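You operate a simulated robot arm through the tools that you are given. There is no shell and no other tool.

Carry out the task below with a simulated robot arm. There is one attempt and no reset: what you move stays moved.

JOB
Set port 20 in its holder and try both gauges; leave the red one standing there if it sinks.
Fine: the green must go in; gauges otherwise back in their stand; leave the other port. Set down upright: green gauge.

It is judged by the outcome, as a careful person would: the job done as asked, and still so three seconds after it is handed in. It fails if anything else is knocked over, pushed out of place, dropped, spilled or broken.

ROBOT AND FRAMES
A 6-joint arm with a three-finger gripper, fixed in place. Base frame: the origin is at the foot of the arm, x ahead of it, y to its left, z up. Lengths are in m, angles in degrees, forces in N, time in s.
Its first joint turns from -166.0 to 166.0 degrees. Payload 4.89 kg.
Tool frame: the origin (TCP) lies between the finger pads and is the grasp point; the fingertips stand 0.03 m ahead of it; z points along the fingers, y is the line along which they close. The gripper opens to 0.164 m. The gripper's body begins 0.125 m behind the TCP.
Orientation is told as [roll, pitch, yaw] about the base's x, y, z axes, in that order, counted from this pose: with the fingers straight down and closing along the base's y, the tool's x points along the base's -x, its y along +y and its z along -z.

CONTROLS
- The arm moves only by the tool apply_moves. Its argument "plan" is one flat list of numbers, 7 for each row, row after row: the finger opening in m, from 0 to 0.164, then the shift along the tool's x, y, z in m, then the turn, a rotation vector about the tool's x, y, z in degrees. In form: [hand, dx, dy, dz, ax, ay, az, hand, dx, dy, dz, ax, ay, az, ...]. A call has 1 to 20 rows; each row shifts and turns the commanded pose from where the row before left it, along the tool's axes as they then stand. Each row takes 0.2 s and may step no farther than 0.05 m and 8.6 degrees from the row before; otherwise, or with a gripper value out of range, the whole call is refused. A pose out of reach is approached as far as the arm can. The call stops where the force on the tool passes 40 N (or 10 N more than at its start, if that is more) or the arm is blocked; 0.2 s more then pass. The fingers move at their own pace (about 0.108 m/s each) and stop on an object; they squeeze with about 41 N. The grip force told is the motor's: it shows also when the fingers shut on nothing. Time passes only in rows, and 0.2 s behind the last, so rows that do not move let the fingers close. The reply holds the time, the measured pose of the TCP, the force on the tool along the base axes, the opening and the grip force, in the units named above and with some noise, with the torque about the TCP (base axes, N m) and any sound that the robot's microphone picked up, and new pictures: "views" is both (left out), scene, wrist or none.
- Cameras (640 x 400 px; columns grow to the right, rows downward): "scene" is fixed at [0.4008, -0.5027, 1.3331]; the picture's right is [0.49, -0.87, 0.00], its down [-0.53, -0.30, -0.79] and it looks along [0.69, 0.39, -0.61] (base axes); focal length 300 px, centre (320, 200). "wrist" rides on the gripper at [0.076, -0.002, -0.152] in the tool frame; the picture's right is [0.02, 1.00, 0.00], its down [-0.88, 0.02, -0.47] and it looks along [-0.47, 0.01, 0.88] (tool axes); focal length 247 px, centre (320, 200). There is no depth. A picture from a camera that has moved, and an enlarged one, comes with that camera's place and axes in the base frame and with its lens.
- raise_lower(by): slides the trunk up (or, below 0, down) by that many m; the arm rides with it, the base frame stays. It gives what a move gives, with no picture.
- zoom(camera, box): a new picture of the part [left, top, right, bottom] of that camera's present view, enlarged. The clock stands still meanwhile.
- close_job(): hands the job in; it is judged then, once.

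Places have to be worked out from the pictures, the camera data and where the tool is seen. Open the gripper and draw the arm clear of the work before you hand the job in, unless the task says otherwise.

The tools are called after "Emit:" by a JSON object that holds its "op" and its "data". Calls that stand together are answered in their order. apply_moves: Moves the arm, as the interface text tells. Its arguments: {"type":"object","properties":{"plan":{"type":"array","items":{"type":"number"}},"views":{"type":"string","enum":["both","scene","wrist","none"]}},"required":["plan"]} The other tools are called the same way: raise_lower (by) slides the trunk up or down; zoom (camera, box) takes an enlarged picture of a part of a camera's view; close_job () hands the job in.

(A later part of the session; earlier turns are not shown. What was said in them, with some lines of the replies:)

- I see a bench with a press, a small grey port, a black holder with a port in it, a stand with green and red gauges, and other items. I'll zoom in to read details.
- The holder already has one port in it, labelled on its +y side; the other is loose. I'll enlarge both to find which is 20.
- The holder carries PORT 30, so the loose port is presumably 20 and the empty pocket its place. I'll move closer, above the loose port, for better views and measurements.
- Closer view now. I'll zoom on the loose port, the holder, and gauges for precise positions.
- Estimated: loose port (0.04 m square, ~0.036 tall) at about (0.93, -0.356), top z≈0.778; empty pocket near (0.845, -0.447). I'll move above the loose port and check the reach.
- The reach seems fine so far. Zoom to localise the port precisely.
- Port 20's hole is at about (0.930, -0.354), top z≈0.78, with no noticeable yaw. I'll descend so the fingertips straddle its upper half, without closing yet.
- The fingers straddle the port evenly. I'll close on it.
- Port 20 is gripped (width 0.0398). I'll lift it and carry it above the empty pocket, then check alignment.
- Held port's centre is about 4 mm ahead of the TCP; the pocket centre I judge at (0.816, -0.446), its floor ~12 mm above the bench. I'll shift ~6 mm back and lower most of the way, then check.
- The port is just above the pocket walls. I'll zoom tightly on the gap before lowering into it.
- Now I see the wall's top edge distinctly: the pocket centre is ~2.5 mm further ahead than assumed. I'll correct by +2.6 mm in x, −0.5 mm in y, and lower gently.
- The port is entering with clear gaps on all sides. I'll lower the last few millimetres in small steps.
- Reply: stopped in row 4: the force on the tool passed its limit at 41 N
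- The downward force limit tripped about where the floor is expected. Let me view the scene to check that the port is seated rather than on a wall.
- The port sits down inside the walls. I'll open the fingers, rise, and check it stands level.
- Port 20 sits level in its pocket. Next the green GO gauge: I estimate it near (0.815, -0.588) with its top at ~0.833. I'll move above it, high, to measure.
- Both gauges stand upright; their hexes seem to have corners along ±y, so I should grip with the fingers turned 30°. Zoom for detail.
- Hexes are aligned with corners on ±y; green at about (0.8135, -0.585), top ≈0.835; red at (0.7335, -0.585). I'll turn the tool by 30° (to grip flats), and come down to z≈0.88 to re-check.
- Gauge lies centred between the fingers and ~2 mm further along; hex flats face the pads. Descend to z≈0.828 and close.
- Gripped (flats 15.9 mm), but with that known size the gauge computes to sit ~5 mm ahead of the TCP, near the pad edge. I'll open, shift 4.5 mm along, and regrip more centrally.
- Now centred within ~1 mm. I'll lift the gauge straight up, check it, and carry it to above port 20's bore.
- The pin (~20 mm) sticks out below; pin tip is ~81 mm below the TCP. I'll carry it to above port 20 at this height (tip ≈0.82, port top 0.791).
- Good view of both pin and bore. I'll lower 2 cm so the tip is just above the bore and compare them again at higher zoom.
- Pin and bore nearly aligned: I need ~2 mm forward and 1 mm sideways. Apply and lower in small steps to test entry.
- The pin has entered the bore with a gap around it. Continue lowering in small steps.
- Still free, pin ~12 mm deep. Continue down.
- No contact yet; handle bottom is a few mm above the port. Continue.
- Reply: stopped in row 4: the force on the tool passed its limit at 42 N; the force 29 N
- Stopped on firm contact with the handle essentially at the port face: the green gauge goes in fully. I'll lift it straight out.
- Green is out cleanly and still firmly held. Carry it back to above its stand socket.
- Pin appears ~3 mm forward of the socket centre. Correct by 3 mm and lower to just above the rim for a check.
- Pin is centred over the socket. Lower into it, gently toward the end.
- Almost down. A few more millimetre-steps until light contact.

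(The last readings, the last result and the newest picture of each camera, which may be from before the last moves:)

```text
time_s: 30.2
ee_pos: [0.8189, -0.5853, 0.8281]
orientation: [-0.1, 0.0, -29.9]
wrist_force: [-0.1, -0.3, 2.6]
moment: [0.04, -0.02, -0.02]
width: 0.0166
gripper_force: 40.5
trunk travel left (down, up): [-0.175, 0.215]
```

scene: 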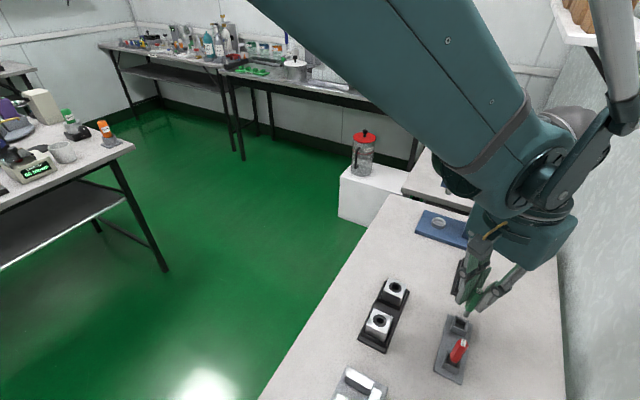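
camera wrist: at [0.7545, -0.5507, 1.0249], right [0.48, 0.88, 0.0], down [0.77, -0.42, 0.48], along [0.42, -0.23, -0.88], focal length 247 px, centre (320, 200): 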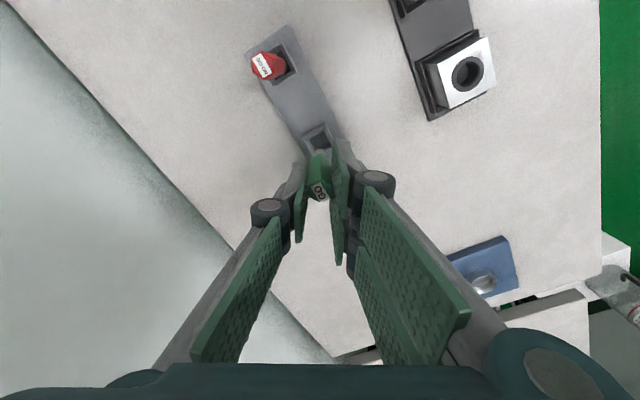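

Light contact (2.6 N) at the original height, so it stands on the socket floor. Release and rise straight up.

Emit:
{"op": "apply_moves", "data": {"plan": [0.025, 0, 0, 0, 0, 0, 0, 0.045, 0, 0, 0, 0, 0, 0, 0.05, 0, 0, 0, 0, 0, 0, 0.05, 0, 0, -0.03, 0, 0, 0, 0.06, 0, 0, -0.04, 0, 0, 0, 0.06, 0, 0, -0.01, 0, 0, 0, 0.06, 0, 0, 0, 0, 0, 0]}}

Emit:
{"op": "zoom", "data": {"camera": "wrist", "box": [240, 40, 370, 190]}}

Emit:
{"op": "zoom", "data": {"camera": "scene", "box": [425, 290, 495, 385]}}

```text
time_s: 31.8
ee_pos: [0.818, -0.5847, 0.9075]
orientation: [-0.1, -0.1, -29.9]
wrist_force: [-0.5, 0.3, 0.0]
moment: [-0.04, -0.06, 0.01]
width: 0.0604
gripper_force: 0.0
trunk travel left (down, up): [-0.175, 0.215]
camera wrist: at [0.7517, -0.547, 1.0614], right [0.48, 0.88, 0.0], down [0.77, -0.42, 0.48], along [0.42, -0.23, -0.88], focal length 247 px, centre (320, 200)
```

scene: 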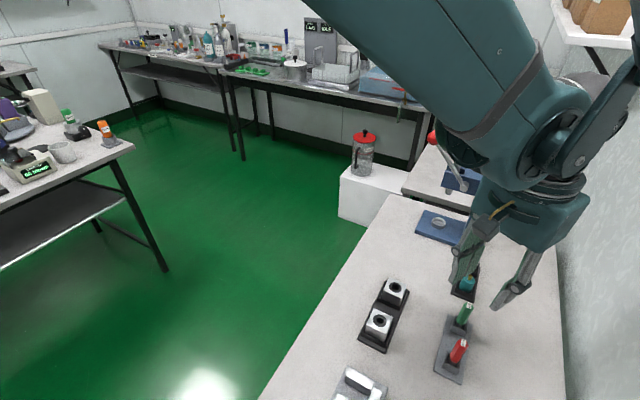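
wrist: 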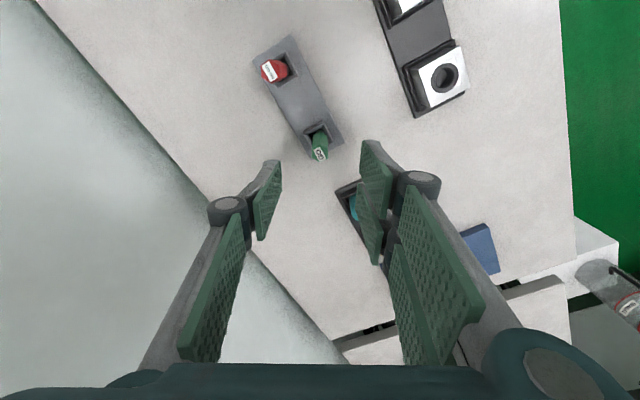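

```text
2.67 times, centred on (305, 115) of wrist
camera zoom: at [0.7517, -0.547, 1.0614], right [0.48, 0.88, 0.0], down [0.77, -0.42, 0.48], along [0.42, -0.23, -0.88], focal length 659 px, centre (360, 427)
```

zoom: 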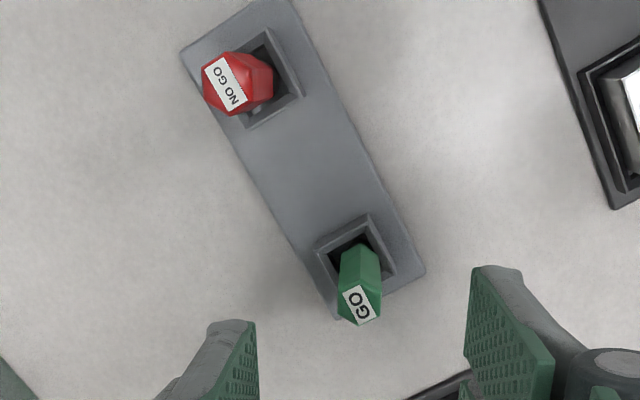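

```text
4.21 times, centred on (460, 338) of scene
camera zoom: at [0.4008, -0.5027, 1.3331], right [0.49, -0.87, 0.0], down [-0.53, -0.3, -0.79], along [0.69, 0.39, -0.61], focal length 1265 px, centre (-270, -379)
```

zoom: 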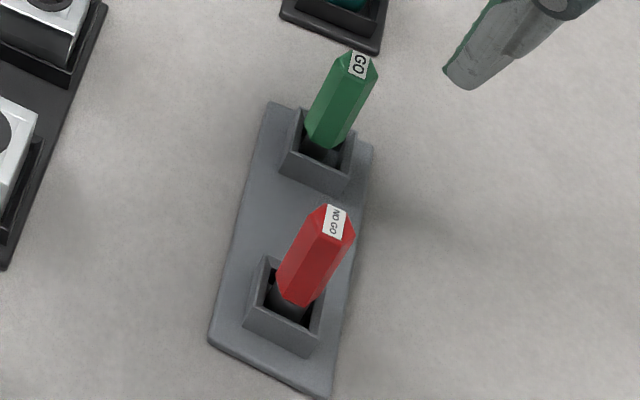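

Green stands upright in its socket. Now I move over to the red gauge (≈(0.734, -0.585)), keeping height, and check.

Emit:
{"op": "apply_moves", "data": {"plan": [0.06, 0.0364, -0.021, 0, 0, 0, 0, 0.06, 0.0364, -0.021, 0, 0, 0, 0, 0.06, 0, 0, 0.0167, 0, 0, 0, 0.06, 0, 0, 0, 0, 0, 0]}}

Emit:
{"op": "zoom", "data": {"camera": "wrist", "box": [285, 110, 355, 190]}}

```text
time_s: 32.8
ee_pos: [0.7344, -0.5845, 0.8908]
orientation: [0.0, -0.2, -29.9]
wrist_force: [-1.5, -0.5, -0.4]
moment: [-0.03, -0.1, -0.02]
width: 0.0601
gripper_force: 0.0
trunk travel left (down, up): [-0.175, 0.215]
camera wrist: at [0.6674, -0.5478, 1.0431], right [0.48, 0.88, 0.0], down [0.77, -0.42, 0.48], along [0.42, -0.23, -0.88], focal length 247 px, centre (320, 200)
```

scene: 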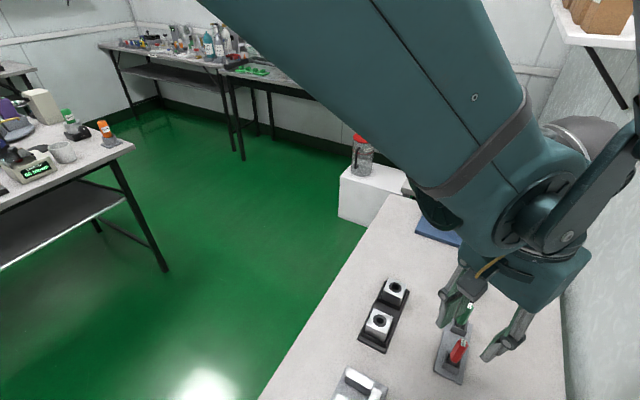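
wrist: 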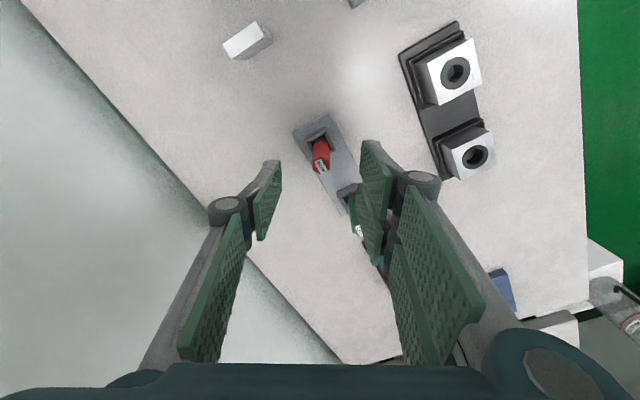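

```text
5.00 times, centred on (320, 150) of wrist
camera zoom: at [0.6674, -0.5478, 1.0431], right [0.48, 0.88, 0.0], down [0.77, -0.42, 0.48], along [0.42, -0.23, -0.88], focal length 1235 px, centre (320, 450)
```

zoom: 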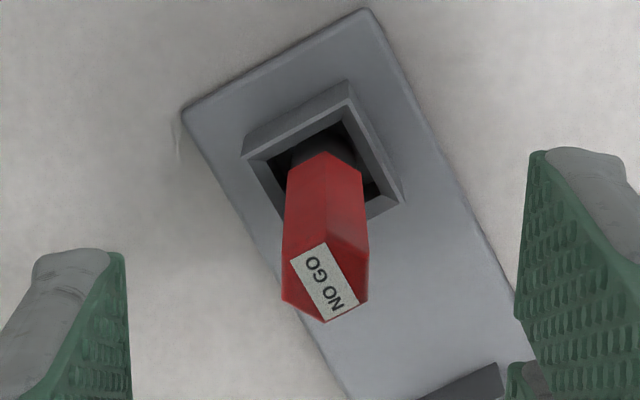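

Red hex is ~4–5 mm forward of the TCP, well centred laterally. Shift, descend and grip.

Emit:
{"op": "apply_moves", "data": {"plan": [0.06, -0.005, 0.0005, 0.03, 0, 0, 0, 0.06, 0, 0, 0.0325, 0, 0, 0, 0.04, 0, 0, 0, 0, 0, 0, 0.0, 0, 0, 0, 0, 0, 0, 0.0, 0, 0, 0, 0, 0, 0, 0.0, 0, 0, 0, 0, 0, 0]}}

Emit:
{"op": "zoom", "data": {"camera": "wrist", "box": [280, 130, 360, 230]}}

Emit:
{"op": "zoom", "data": {"camera": "scene", "box": [425, 310, 485, 380]}}

```text
time_s: 34.2
ee_pos: [0.7399, -0.5883, 0.8272]
orientation: [0.1, -0.1, -29.9]
wrist_force: [-0.2, 0.3, 0.8]
moment: [0.01, 0.01, 0.02]
width: 0.0165
gripper_force: 40.9
trunk travel left (down, up): [-0.175, 0.215]
camera wrist: at [0.6724, -0.55, 0.9803], right [0.48, 0.88, 0.0], down [0.77, -0.42, 0.48], along [0.42, -0.23, -0.88], focal length 247 px, centre (320, 200)
```

scene: 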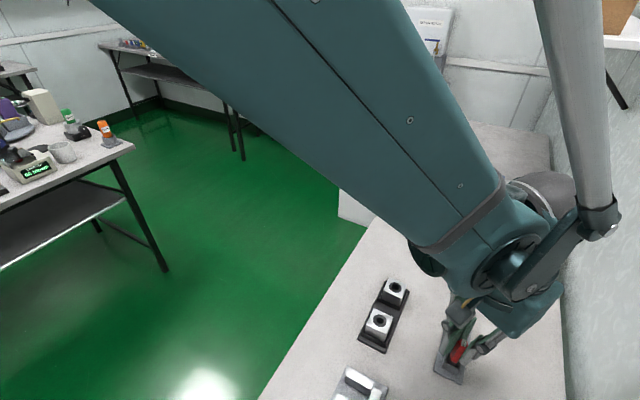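
wrist: 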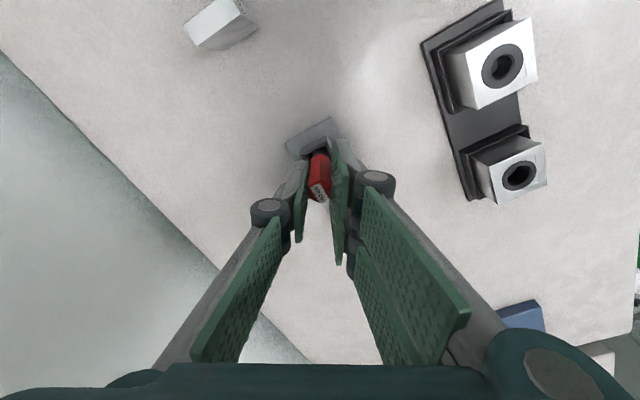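

```text
4.00 times, centred on (320, 180) of wrist
camera zoom: at [0.6724, -0.55, 0.9803], right [0.48, 0.88, 0.0], down [0.77, -0.42, 0.48], along [0.42, -0.23, -0.88], focal length 988 px, centre (320, 280)
```

zoom: 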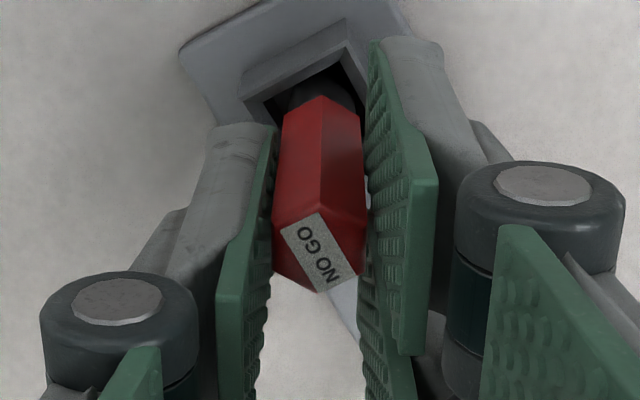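

```text
5.71 times, centred on (455, 345) of scene
camera zoom: at [0.4008, -0.5027, 1.3331], right [0.49, -0.87, 0.0], down [-0.53, -0.3, -0.79], along [0.69, 0.39, -0.61], focal length 1716 px, centre (-451, -629)
```

zoom: 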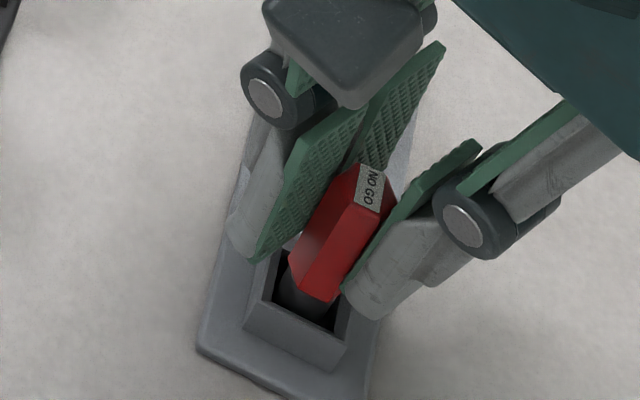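

Red is gripped firmly, in nearly the same seating as green was. Lift it and carry it above the bore.

Emit:
{"op": "apply_moves", "data": {"plan": [0.0, 0, 0, -0.02, 0, 0, 0, 0.0, 0, 0, -0.03, 0, 0, 0, 0.0, 0, 0, -0.026, 0, 0, 0, 0.0, -0.0001, 0.0403, 0, 0, 0, 0, 0.0, -0.0001, 0.0403, 0, 0, 0, 0, 0.0, -0.0001, 0.0403, 0, 0, 0, 0, 0.0, -0.0001, 0.0403, 0, 0, 0, 0, 0.0, 0, 0, 0, 0, 0, 0]}}

Emit:
{"op": "zoom", "data": {"camera": "scene", "box": [365, 235, 425, 310]}}

Emit:
{"op": "zoom", "data": {"camera": "wrist", "box": [280, 100, 360, 190]}}

```text
time_s: 36.0
ee_pos: [0.8208, -0.4466, 0.904]
orientation: [-0.1, -0.1, -30.0]
wrist_force: [0.5, -0.1, 0.2]
moment: [-0.02, 0.0, 0.0]
width: 0.0165
gripper_force: 40.9
trunk travel left (down, up): [-0.175, 0.215]
camera wrist: at [0.7543, -0.4096, 1.0568], right [0.48, 0.88, 0.0], down [0.77, -0.42, 0.48], along [0.42, -0.23, -0.88], focal length 247 px, centre (320, 200)
```

scene: 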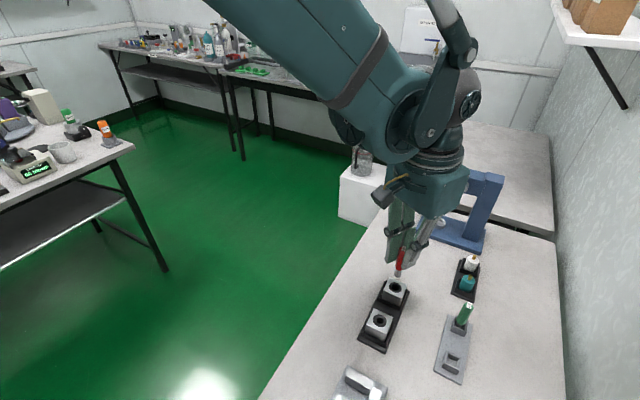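
wrist: 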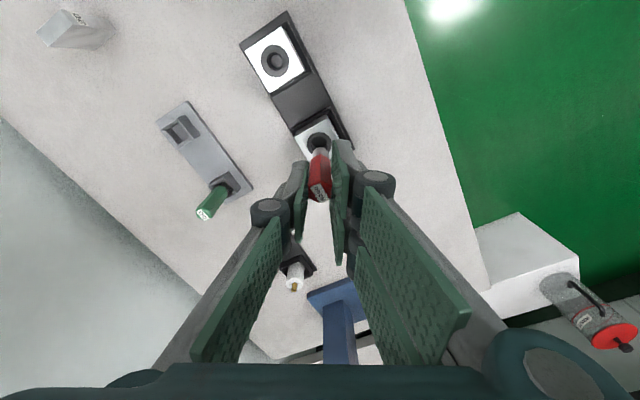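

```text
5.33 times, centred on (395, 272) of scene
camera zoom: at [0.4008, -0.5027, 1.3331], right [0.49, -0.87, 0.0], down [-0.53, -0.3, -0.79], along [0.69, 0.39, -0.61], focal length 1602 px, centre (-80, -187)
```

zoom: 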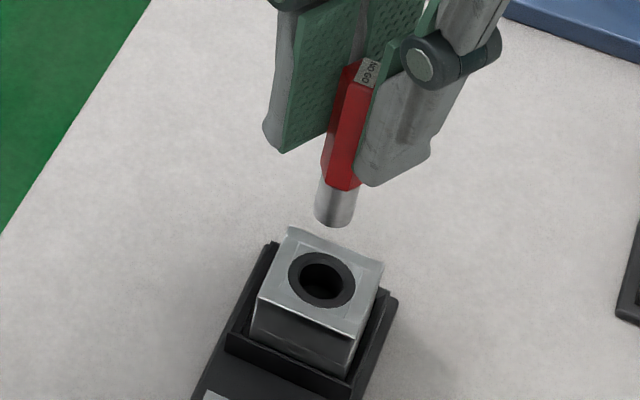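

```text
4.44 times, centred on (320, 145) of wrist
camera zoom: at [0.7543, -0.4096, 1.0568], right [0.48, 0.88, 0.0], down [0.77, -0.42, 0.48], along [0.42, -0.23, -0.88], focal length 1098 px, centre (320, 444)
```

zoom: 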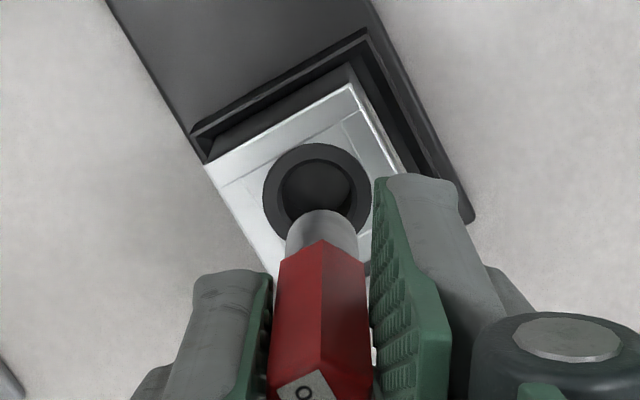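

The red pin is ~16 mm, close to the bore size, so alignment matters. I correct ~1.5 mm sideways and 1 mm back, and lower to just above the bore.

Emit:
{"op": "apply_moves", "data": {"plan": [0.0, 0.001, -0.0015, 0.01, 0, 0, 0, 0.0, 0, 0, 0.01, 0, 0, 0, 0.0, 0, 0, 0, 0, 0, 0, 0.0, 0, 0, 0, 0, 0, 0], "views": "none"}}

Emit:
{"op": "zoom", "data": {"camera": "wrist", "box": [295, 120, 345, 170]}}

Emit:
{"op": "zoom", "data": {"camera": "scene", "box": [375, 255, 415, 305]}}

```text
time_s: 37.0
ee_pos: [0.8186, -0.4474, 0.8837]
orientation: [0.0, -0.1, -29.9]
wrist_force: [0.5, 0.0, 0.2]
moment: [0.03, 0.06, -0.01]
width: 0.0165
gripper_force: 40.6
trunk travel left (down, up): [-0.175, 0.215]
```

```text
8.00 times, centred on (320, 145) of wrist
camera zoom: at [0.7522, -0.4108, 1.0367], right [0.48, 0.88, 0.0], down [0.77, -0.42, 0.48], along [0.42, -0.23, -0.88], focal length 1976 px, centre (320, 640)
```

zoom: 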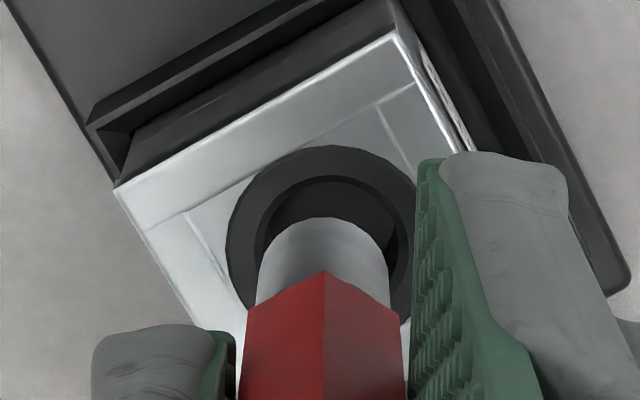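

```text
8.00 times, centred on (395, 280) of scene
camera zoom: at [0.4008, -0.5027, 1.3331], right [0.49, -0.87, 0.0], down [-0.53, -0.3, -0.79], along [0.69, 0.39, -0.61], focal length 2403 px, centre (-280, -440)
```

zoom: 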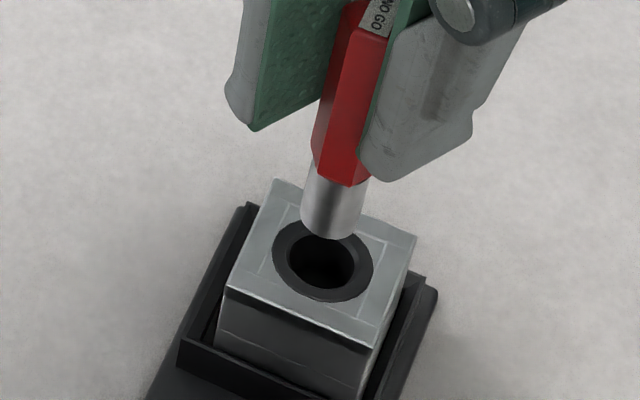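

Slightly off: need ~0.7 mm forward and ~0.9 mm sideways. Apply, lower to the bore mouth.

Emit:
{"op": "apply_moves", "data": {"plan": [0.0, -0.0007, 0.0009, 0, 0, 0, 0, 0.0, 0, 0, 0.006, 0, 0, 0, 0.0, 0, 0, 0.004, 0, 0, 0, 0.0, 0, 0, 0, 0, 0, 0], "views": "none"}}

Emit:
{"op": "zoom", "data": {"camera": "wrist", "box": [295, 120, 345, 170]}}

Emit:
{"op": "zoom", "data": {"camera": "scene", "box": [375, 255, 415, 305]}}

```text
time_s: 38.0
ee_pos: [0.8201, -0.4485, 0.874]
orientation: [0.0, -0.2, -29.9]
wrist_force: [0.3, 0.3, -1.1]
moment: [-0.01, 0.01, 0.0]
width: 0.0166
gripper_force: 41.0
trunk travel left (down, up): [-0.175, 0.215]
```

```text
8.00 times, centred on (320, 145) of wrist
camera zoom: at [0.753, -0.4105, 1.0265], right [0.48, 0.88, 0.0], down [0.77, -0.42, 0.48], along [0.42, -0.23, -0.88], focal length 1976 px, centre (320, 640)
```

zoom: 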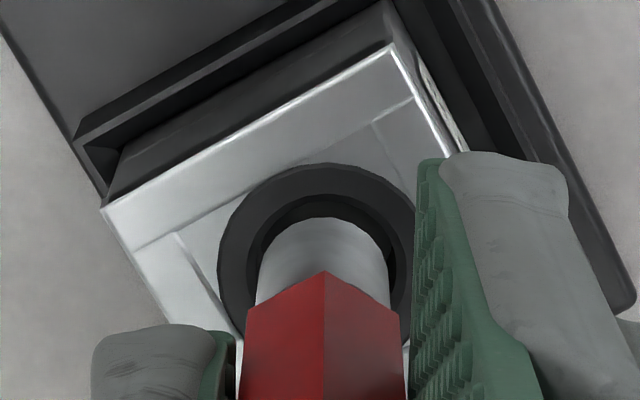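

```text
8.00 times, centred on (395, 280) of scene
camera zoom: at [0.4008, -0.5027, 1.3331], right [0.49, -0.87, 0.0], down [-0.53, -0.3, -0.79], along [0.69, 0.39, -0.61], focal length 2403 px, centre (-280, -440)
```

zoom: 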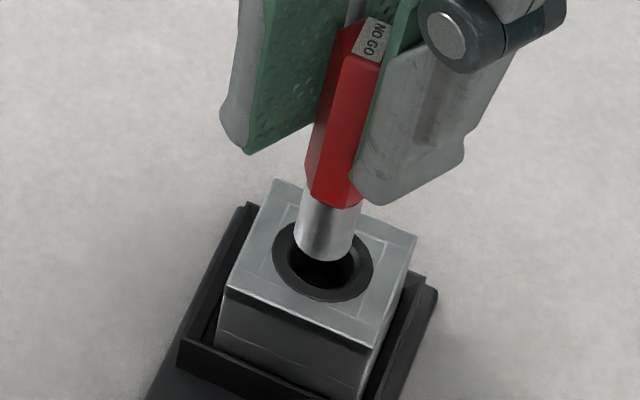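

Nicely aligned now (within ~0.5 mm). Lower in small steps to see whether the red enters.

Emit:
{"op": "apply_moves", "data": {"plan": [0.0, -0.0003, 0.0004, 0.002, 0, 0, 0, 0.0, 0, 0, 0.002, 0, 0, 0, 0.0, 0, 0, 0.002, 0, 0, 0, 0.0, 0, 0, 0.002, 0, 0, 0, 0.0, 0, 0, 0, 0, 0, 0], "views": "none"}}

Emit:
{"op": "zoom", "data": {"camera": "wrist", "box": [295, 120, 345, 170]}}

Emit:
{"op": "zoom", "data": {"camera": "scene", "box": [375, 255, 415, 305]}}

```text
time_s: 39.2
ee_pos: [0.8202, -0.4489, 0.8661]
orientation: [0.0, -0.1, -30.0]
wrist_force: [-0.3, -0.2, -0.6]
moment: [0.0, 0.0, 0.02]
width: 0.0164
gripper_force: 40.8
trunk travel left (down, up): [-0.175, 0.215]
```

```text
8.00 times, centred on (320, 145) of wrist
camera zoom: at [0.7535, -0.4105, 1.0184], right [0.48, 0.88, 0.0], down [0.77, -0.42, 0.48], along [0.42, -0.23, -0.88], focal length 1976 px, centre (320, 640)
```

zoom: 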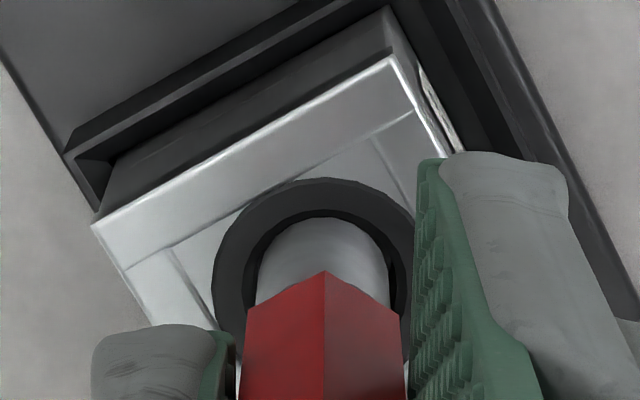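

```text
8.00 times, centred on (395, 280) of scene
camera zoom: at [0.4008, -0.5027, 1.3331], right [0.49, -0.87, 0.0], down [-0.53, -0.3, -0.79], along [0.69, 0.39, -0.61], focal length 2403 px, centre (-280, -440)
```

zoom: 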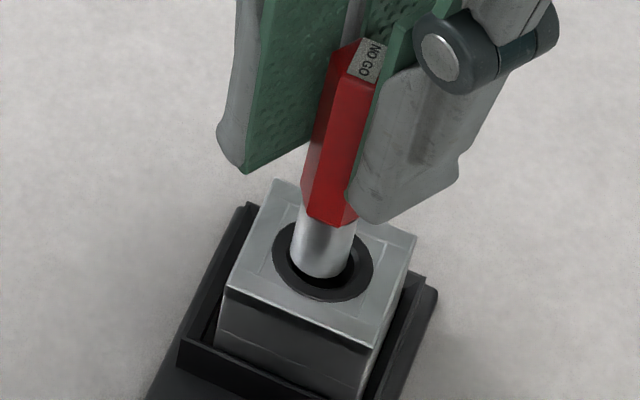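

No contact; the tip is level with the bore mouth or just in. Continue slowly.

Emit:
{"op": "apply_moves", "data": {"plan": [0.0, 0, 0, 0.002, 0, 0, 0, 0.0, 0, 0, 0.0015, 0, 0, 0, 0.0, 0, 0, 0.0015, 0, 0, 0, 0.0, 0, 0, 0.001, 0, 0, 0, 0.0, 0, 0, 0, 0, 0, 0], "views": "none"}}

Emit:
{"op": "zoom", "data": {"camera": "wrist", "box": [295, 120, 345, 170]}}

Emit:
{"op": "zoom", "data": {"camera": "scene", "box": [375, 255, 415, 305]}}

```text
time_s: 40.4
ee_pos: [0.8197, -0.4475, 0.8613]
orientation: [0.0, -0.2, -29.8]
wrist_force: [5.1, -1.0, 25.7]
moment: [0.03, -0.06, 0.01]
width: 0.0165
gripper_force: 40.5
trunk travel left (down, up): [-0.175, 0.215]
```

```text
8.00 times, centred on (320, 145) of wrist
camera zoom: at [0.7526, -0.4102, 1.0142], right [0.48, 0.88, 0.0], down [0.77, -0.42, 0.48], along [0.42, -0.23, -0.88], focal length 1976 px, centre (320, 640)
```

zoom: 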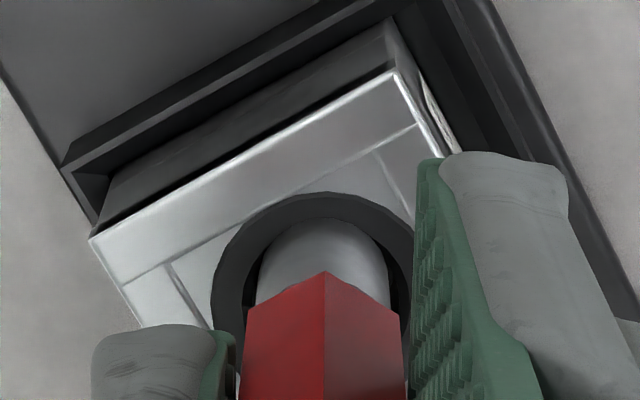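

```text
8.00 times, centred on (395, 280) of scene
camera zoom: at [0.4008, -0.5027, 1.3331], right [0.49, -0.87, 0.0], down [-0.53, -0.3, -0.79], along [0.69, 0.39, -0.61], focal length 2403 px, centre (-280, -440)
```

zoom: 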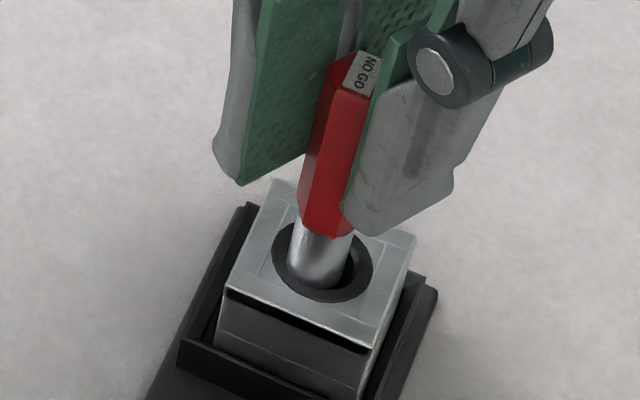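

Contact (26 N) with the tip a few mm in: it's resting on an edge, and the +x reaction says the pin touches the −x side. I'll back off slightly, shift ~0.6 mm, and retry gently.

Emit:
{"op": "apply_moves", "data": {"plan": [0.0, 0, 0, -0.003, 0, 0, 0, 0.0, -0.0007, 0, 0, 0, 0, 0, 0.0, 0, 0, 0, 0, 0, 0, 0.0, 0, 0, 0.0015, 0, 0, 0, 0.0, 0, 0, 0.001, 0, 0, 0, 0.0, 0, 0, 0.0005, 0, 0, 0, 0.0, 0, 0, 0, 0, 0, 0], "views": "none"}}

Emit:
{"op": "zoom", "data": {"camera": "wrist", "box": [300, 125, 340, 165]}}

Emit:
{"op": "zoom", "data": {"camera": "scene", "box": [385, 275, 411, 301]}}

```text
time_s: 42.0
ee_pos: [0.8211, -0.4472, 0.8611]
orientation: [0.0, -0.2, -29.9]
wrist_force: [3.7, -1.6, 6.4]
moment: [-0.14, -0.2, -0.02]
width: 0.0168
gripper_force: 40.7
trunk travel left (down, up): [-0.175, 0.215]
```

```text
10.00 times, centred on (320, 145) of wrist
camera zoom: at [0.7539, -0.4107, 1.0137], right [0.48, 0.88, 0.0], down [0.77, -0.42, 0.48], along [0.42, -0.23, -0.88], focal length 2470 px, centre (320, 750)
```

zoom: 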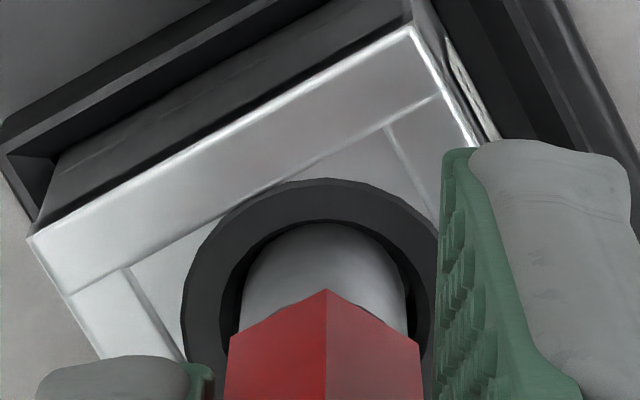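

```text
15.38 times, centred on (398, 288) of scene
camera zoom: at [0.4008, -0.5027, 1.3331], right [0.49, -0.87, 0.0], down [-0.53, -0.3, -0.79], along [0.69, 0.39, -0.61], focal length 4621 px, centre (-880, -1154)
```

zoom: 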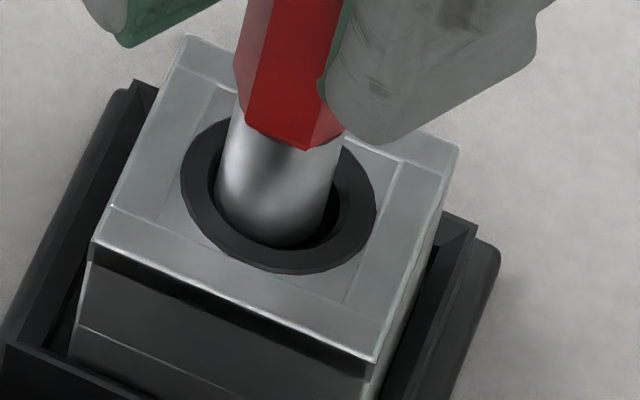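

The reaction now pushes purely "forward" (4 N) with only 6 N vertical, so I should move a bit more forward. Nudge and keep lowering lightly.

Emit:
{"op": "apply_moves", "data": {"plan": [0.0, -0.0006, 0, 0, 0, 0, 0, 0.0, 0, 0, 0.0007, 0, 0, 0, 0.0, 0, 0, 0.0007, 0, 0, 0, 0.0, 0, 0, 0, 0, 0, 0], "views": "none"}}

```text
time_s: 43.0
ee_pos: [0.8222, -0.4475, 0.858]
orientation: [0.1, -0.1, -29.9]
wrist_force: [0.5, -0.2, -1.3]
moment: [-0.02, -0.04, 0.01]
width: 0.0165
gripper_force: 41.0
trunk travel left (down, up): [-0.175, 0.215]
```

It dropped further with no force: it's entering. Continue lowering in small steps.

Emit:
{"op": "apply_moves", "data": {"plan": [0.0, 0, 0, 0.001, 0, 0, 0, 0.0, 0, 0, 0.001, 0, 0, 0, 0.0, 0, 0, 0.001, 0, 0, 0, 0.0, 0, 0, 0, 0, 0, 0], "views": "none"}}

Emit:
{"op": "zoom", "data": {"camera": "scene", "box": [375, 255, 415, 305]}}

```text
time_s: 44.0
ee_pos: [0.8215, -0.449, 0.8566]
orientation: [-0.1, -0.1, -29.9]
wrist_force: [-0.5, 0.6, -1.7]
moment: [0.0, -0.02, -0.02]
width: 0.0165
gripper_force: 40.4
trunk travel left (down, up): [-0.175, 0.215]
```

```text
8.00 times, centred on (395, 280) of scene
camera zoom: at [0.4008, -0.5027, 1.3331], right [0.49, -0.87, 0.0], down [-0.53, -0.3, -0.79], along [0.69, 0.39, -0.61], focal length 2403 px, centre (-280, -440)
```

zoom: 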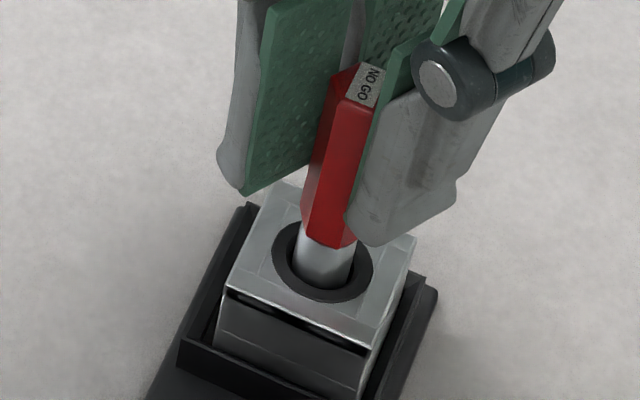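

The red pin is sliding into the bore freely. Keep going down.

Emit:
{"op": "apply_moves", "data": {"plan": [0.0, 0, 0, 0.0015, 0, 0, 0, 0.0, 0, 0, 0.0015, 0, 0, 0, 0.0, 0, 0, 0.0015, 0, 0, 0, 0.0, 0, 0, 0.001, 0, 0, 0, 0.0, 0, 0, 0, 0, 0, 0], "views": "none"}}

Emit:
{"op": "zoom", "data": {"camera": "scene", "box": [375, 255, 415, 305]}}

```text
time_s: 45.2
ee_pos: [0.8212, -0.4487, 0.8496]
orientation: [0.0, -0.1, -29.9]
wrist_force: [0.6, 0.1, -0.7]
moment: [-0.02, 0.02, 0.0]
width: 0.0168
gripper_force: 40.9
trunk travel left (down, up): [-0.175, 0.215]
```

```text
8.00 times, centred on (395, 280) of scene
camera zoom: at [0.4008, -0.5027, 1.3331], right [0.49, -0.87, 0.0], down [-0.53, -0.3, -0.79], along [0.69, 0.39, -0.61], focal length 2403 px, centre (-280, -440)
```

zoom: 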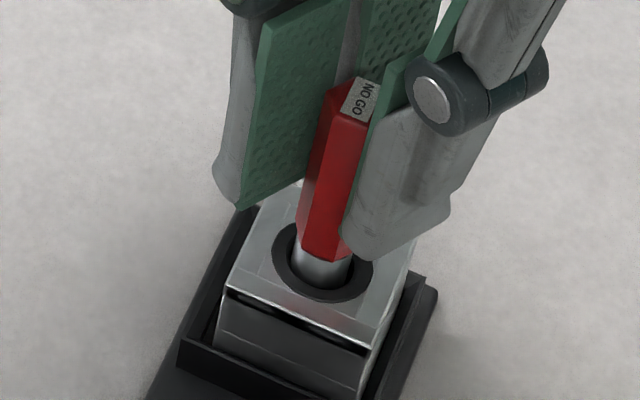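

Sinking freely. A few more small steps until it bottoms out (expected near 0.846).

Emit:
{"op": "apply_moves", "data": {"plan": [0.0, 0, 0, 0.001, 0, 0, 0, 0.0, 0, 0, 0.001, 0, 0, 0, 0.0, 0, 0, 0.001, 0, 0, 0, 0.0, 0, 0, 0, 0, 0, 0], "views": "none"}}

```text
time_s: 46.2
ee_pos: [0.8217, -0.4492, 0.8466]
orientation: [0.0, 0.0, -29.9]
wrist_force: [-0.1, 0.2, -0.3]
moment: [-0.02, 0.02, -0.01]
width: 0.0168
gripper_force: 41.2
trunk travel left (down, up): [-0.175, 0.215]
```

Emit:
{"op": "apply_moves", "data": {"plan": [0.0, 0, 0, 0.0007, 0, 0, 0, 0.0, 0, 0, 0.0005, 0, 0, 0, 0.0, 0, 0, 0, 0, 0, 0], "views": "none"}}

Emit:
{"op": "zoom", "data": {"camera": "scene", "box": [375, 255, 415, 305]}}

```text
time_s: 47.0
ee_pos: [0.8218, -0.4483, 0.847]
orientation: [0.0, -0.1, -29.8]
wrist_force: [1.0, 0.1, -0.2]
moment: [0.03, 0.0, 0.02]
width: 0.0163
gripper_force: 41.5
trunk travel left (down, up): [-0.175, 0.215]
```

```text
8.00 times, centred on (395, 280) of scene
camera zoom: at [0.4008, -0.5027, 1.3331], right [0.49, -0.87, 0.0], down [-0.53, -0.3, -0.79], along [0.69, 0.39, -0.61], focal length 2403 px, centre (-280, -440)
```

zoom: 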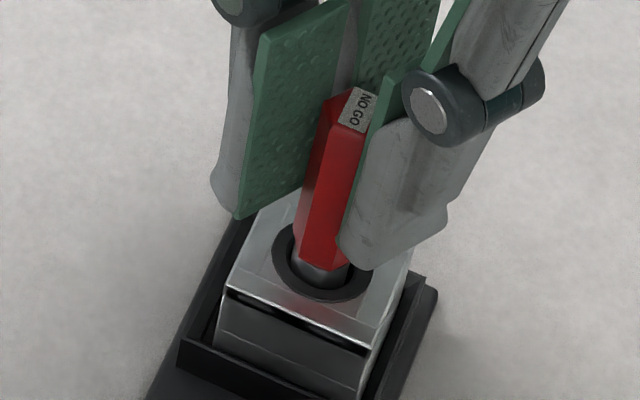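

Still free, nearly at depth. Half-millimetre steps until light contact.

Emit:
{"op": "apply_moves", "data": {"plan": [0.0, 0, 0, 0.0006, 0, 0, 0, 0.0, 0, 0, 0.0006, 0, 0, 0, 0.0, 0, 0, 0, 0, 0, 0], "views": "none"}}

```text
time_s: 47.8
ee_pos: [0.822, -0.4482, 0.8461]
orientation: [0.0, -0.1, -29.8]
wrist_force: [2.9, 0.1, 13.0]
moment: [0.02, -0.13, -0.01]
width: 0.0165
gripper_force: 40.9
trunk travel left (down, up): [-0.175, 0.215]
```

Bottomed (13 N) at the same depth as the green did: the red sinks, so it stays. Release and rise straight up.

Emit:
{"op": "apply_moves", "data": {"plan": [0.0, 0, 0, -0.0006, 0, 0, 0, 0.025, 0, 0, 0, 0, 0, 0, 0.045, 0, 0, 0, 0, 0, 0, 0.05, 0, 0, 0, 0, 0, 0, 0.05, 0, 0, -0.03, 0, 0, 0, 0.06, 0, 0, -0.045, 0, 0, 0, 0.06, 0, 0, -0.045, 0, 0, 0, 0.06, 0, 0, 0, 0, 0, 0]}}

Emit:
{"op": "zoom", "data": {"camera": "scene", "box": [360, 245, 430, 345]}}

Emit:
{"op": "zoom", "data": {"camera": "scene", "box": [425, 290, 495, 390]}}

Emit:
{"op": "zoom", "data": {"camera": "wrist", "box": [250, 40, 390, 190]}}

```text
time_s: 49.6
ee_pos: [0.8201, -0.4481, 0.9655]
orientation: [0.0, 0.0, -29.9]
wrist_force: [0.0, -0.1, 0.7]
moment: [-0.05, -0.06, 0.0]
width: 0.06
gripper_force: 0.0
trunk travel left (down, up): [-0.175, 0.215]
camera wrist: at [0.7531, -0.4101, 1.1185], right [0.48, 0.88, 0.0], down [0.77, -0.42, 0.48], along [0.42, -0.23, -0.88], focal length 247 px, centre (320, 200)
```

scene: 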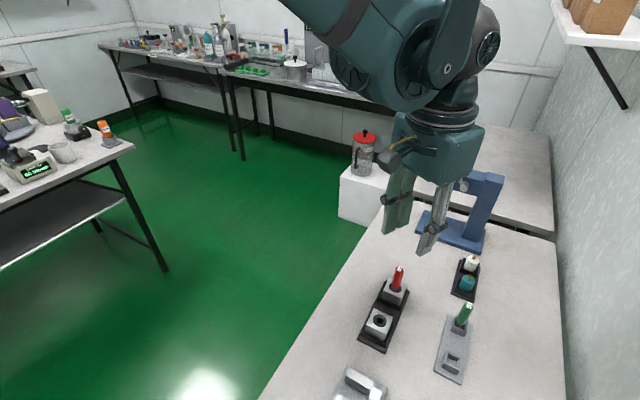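
wrist: 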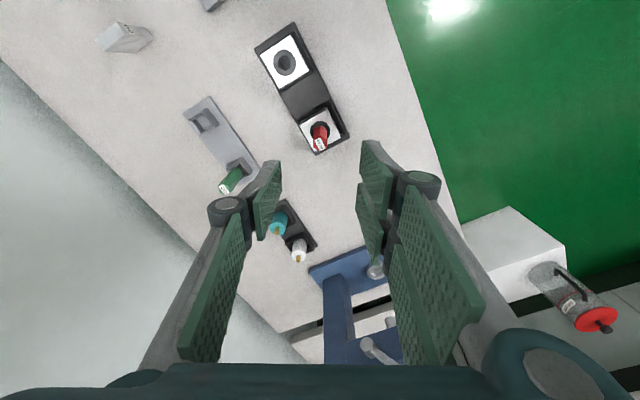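

```text
4.00 times, centred on (395, 295) of scene
camera zoom: at [0.4008, -0.5027, 1.3331], right [0.49, -0.87, 0.0], down [-0.53, -0.3, -0.79], along [0.69, 0.39, -0.61], focal length 1201 px, centre (20, -180)
```

zoom: 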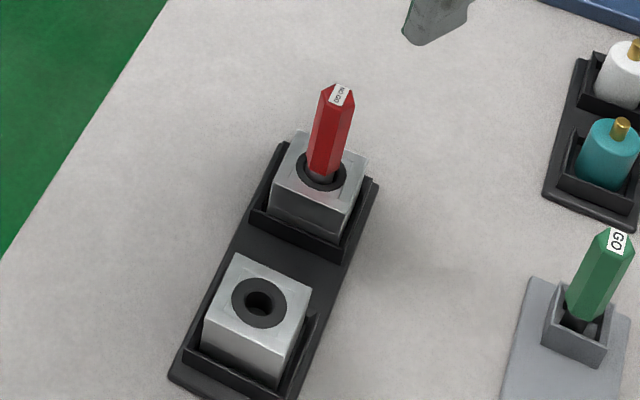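

```text
4.00 times, centred on (460, 340) of scene
camera zoom: at [0.4008, -0.5027, 1.3331], right [0.49, -0.87, 0.0], down [-0.53, -0.3, -0.79], along [0.69, 0.39, -0.61], focal length 1201 px, centre (-240, -360)
```

zoom: 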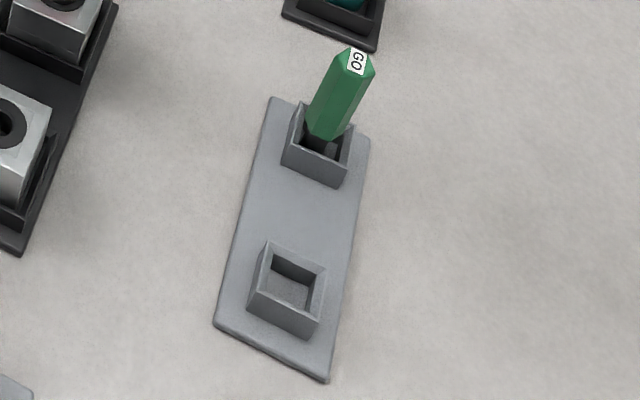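

```text
2.67 times, centred on (320, 115) of wrist
camera zoom: at [0.7531, -0.4101, 1.1185], right [0.48, 0.88, 0.0], down [0.77, -0.42, 0.48], along [0.42, -0.23, -0.88], focal length 659 px, centre (320, 427)
```

zoom: 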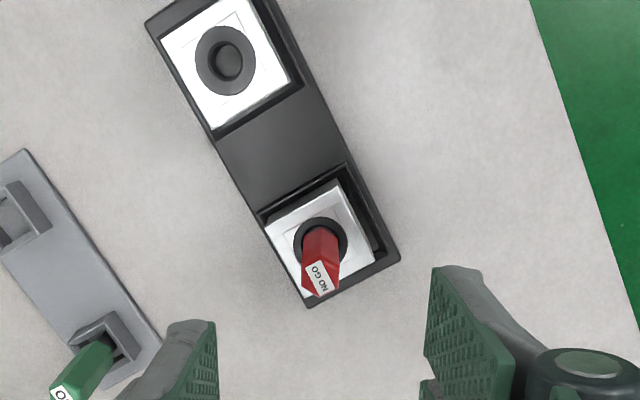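

Red stands in port 20, green upright in its stand, port 30 untouched. I'll withdraw the arm up and toward +y, which also lets me see the port's label.

Emit:
{"op": "apply_moves", "data": {"plan": [0.06, 0, 0, -0.03, 0, 0, 0, 0.06, 0.0293, 0.0173, -0.0141, 0, 0, 0, 0.06, 0.0293, 0.0173, -0.0141, 0, 0, 0, 0.06, 0.0293, 0.0173, -0.0141, 0, 0, 0, 0.06, 0.0293, 0.0173, -0.0141, 0, 0, 0, 0.06, 0.0293, 0.0173, -0.0141, 0, 0, 0, 0.06, 0.0293, 0.0173, -0.0141, 0, 0, 0, 0.06, 0, 0, 0, 0, 0, 0]}}

```text
time_s: 51.4
ee_pos: [0.7201, -0.2701, 1.0794]
orientation: [0.0, -0.2, -29.9]
wrist_force: [0.2, 0.0, 0.8]
moment: [-0.06, -0.14, -0.01]
width: 0.0599
gripper_force: 0.0
trunk travel left (down, up): [-0.175, 0.215]
camera wrist: at [0.6541, -0.2327, 1.2325], right [0.48, 0.88, 0.0], down [0.77, -0.42, 0.48], along [0.42, -0.23, -0.88], focal length 247 px, centre (320, 200)
```

scene: 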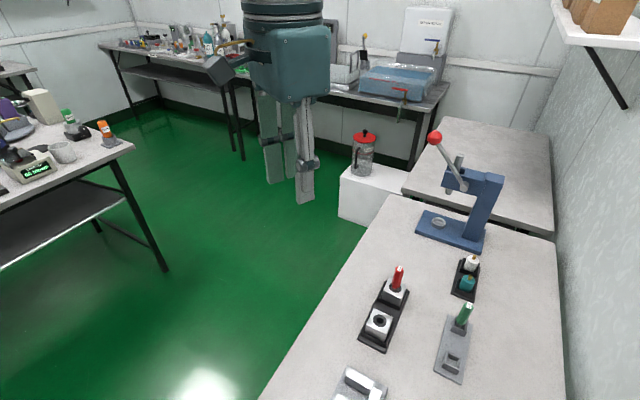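
wrist: 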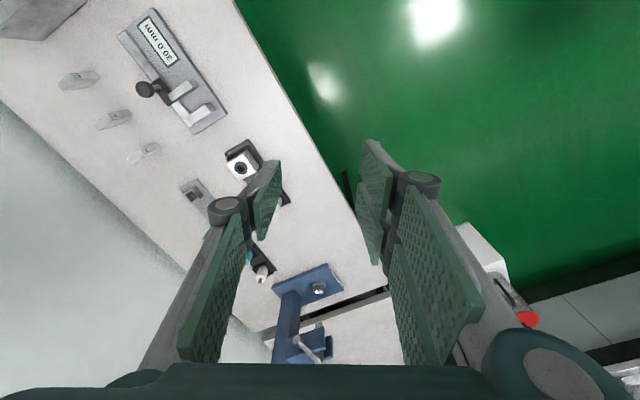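

The arm is clear. I'll open the gripper fully, which should also reveal port 20's label.

Emit:
{"op": "apply_moves", "data": {"plan": [0.164, 0, 0, 0, 0, 0, 0, 0.164, 0, 0, 0, 0, 0, 0, 0.164, 0, 0, 0, 0, 0, 0]}}

Emit:
{"op": "zoom", "data": {"camera": "wrist", "box": [220, 130, 310, 220]}}

Emit:
{"op": "zoom", "data": {"camera": "wrist", "box": [255, 165, 295, 205]}}

Emit:
{"op": "zoom", "data": {"camera": "scene", "box": [340, 230, 490, 390]}}

```text
time_s: 52.2
ee_pos: [0.7218, -0.2705, 1.0782]
orientation: [0.0, -0.1, -29.9]
wrist_force: [-0.4, 0.9, -0.2]
moment: [0.03, 0.0, -0.01]
width: 0.1641
gripper_force: 0.1
trunk travel left (down, up): [-0.175, 0.215]
camera wrist: at [0.6547, -0.2333, 1.232], right [0.48, 0.88, 0.0], down [0.77, -0.42, 0.48], along [0.42, -0.23, -0.88], focal length 247 px, centre (320, 200)
```

scene: 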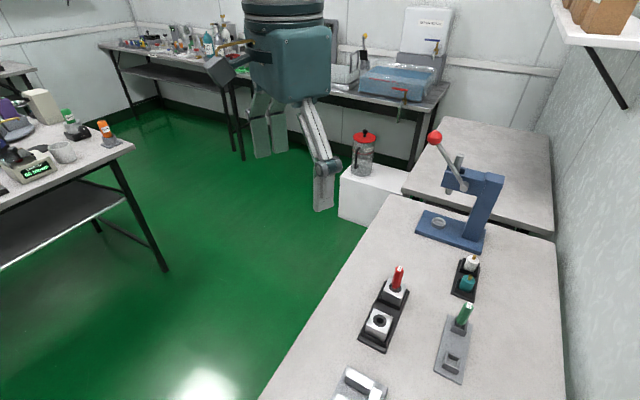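
wrist: 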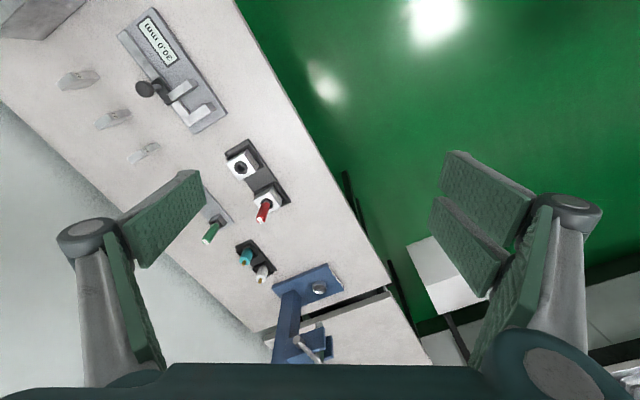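

```text
4.44 times, centred on (265, 175) of wrist
camera zoom: at [0.6547, -0.2333, 1.232], right [0.48, 0.88, 0.0], down [0.77, -0.42, 0.48], along [0.42, -0.23, -0.88], focal length 1098 px, centre (564, 311)
```

zoom: 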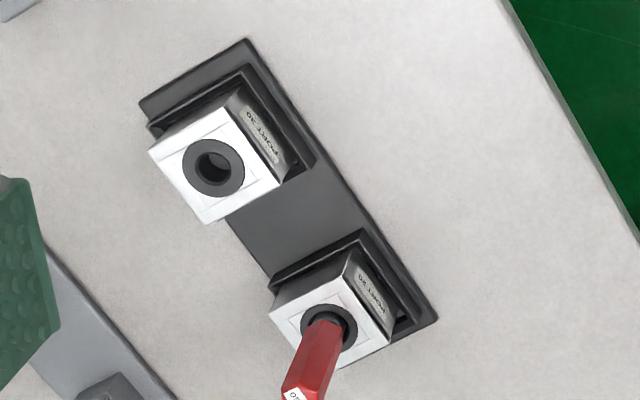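

```text
10.00 times, centred on (275, 185) of wrist
camera zoom: at [0.6547, -0.2333, 1.232], right [0.48, 0.88, 0.0], down [0.77, -0.42, 0.48], along [0.42, -0.23, -0.88], focal length 2470 px, centre (770, 350)
```

zoom: 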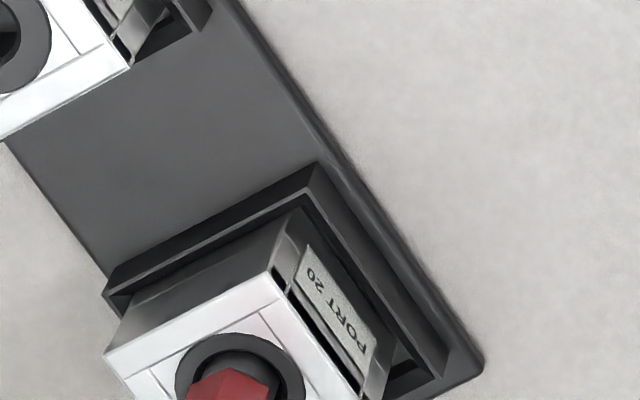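

```text
2.50 times, centred on (415, 310) of scene
camera zoom: at [0.4008, -0.5027, 1.3331], right [0.49, -0.87, 0.0], down [-0.53, -0.3, -0.79], along [0.69, 0.39, -0.61], focal length 751 px, centre (82, -75)
```

zoom: 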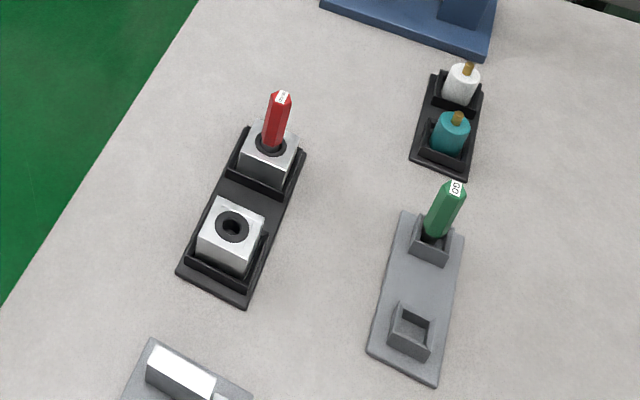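

The label reads "PORT 20". It is seated with the red gauge standing in it, the green gauge is upright in its stand, port 30 is untouched, and the arm is clear with the gripper open. Handing in.

Emit:
{"op": "close_job", "data": {}}

```text
The job is handed in.
```

Port 20 is in its holder with the red (NO GO) gauge left standing in it, because the red sank. I've handed the job in; no result has come back yet.

- **Port 20:** I set the loose port in the empty pocket, and its label reads "PORT 20".
- **Green gauge:** it went all the way in. I put it back upright in its stand.
- **Red gauge:** it caught on the edge of the bore at first. After a small sideways correction it slid in freely to the same depth as the green. Since a NO GO gauge should not go in, port 20's bore looks oversize.
- **Port 30:** left where it was.

Nothing else was knocked or moved that I could see. The arm is drawn clear with the gripper open.
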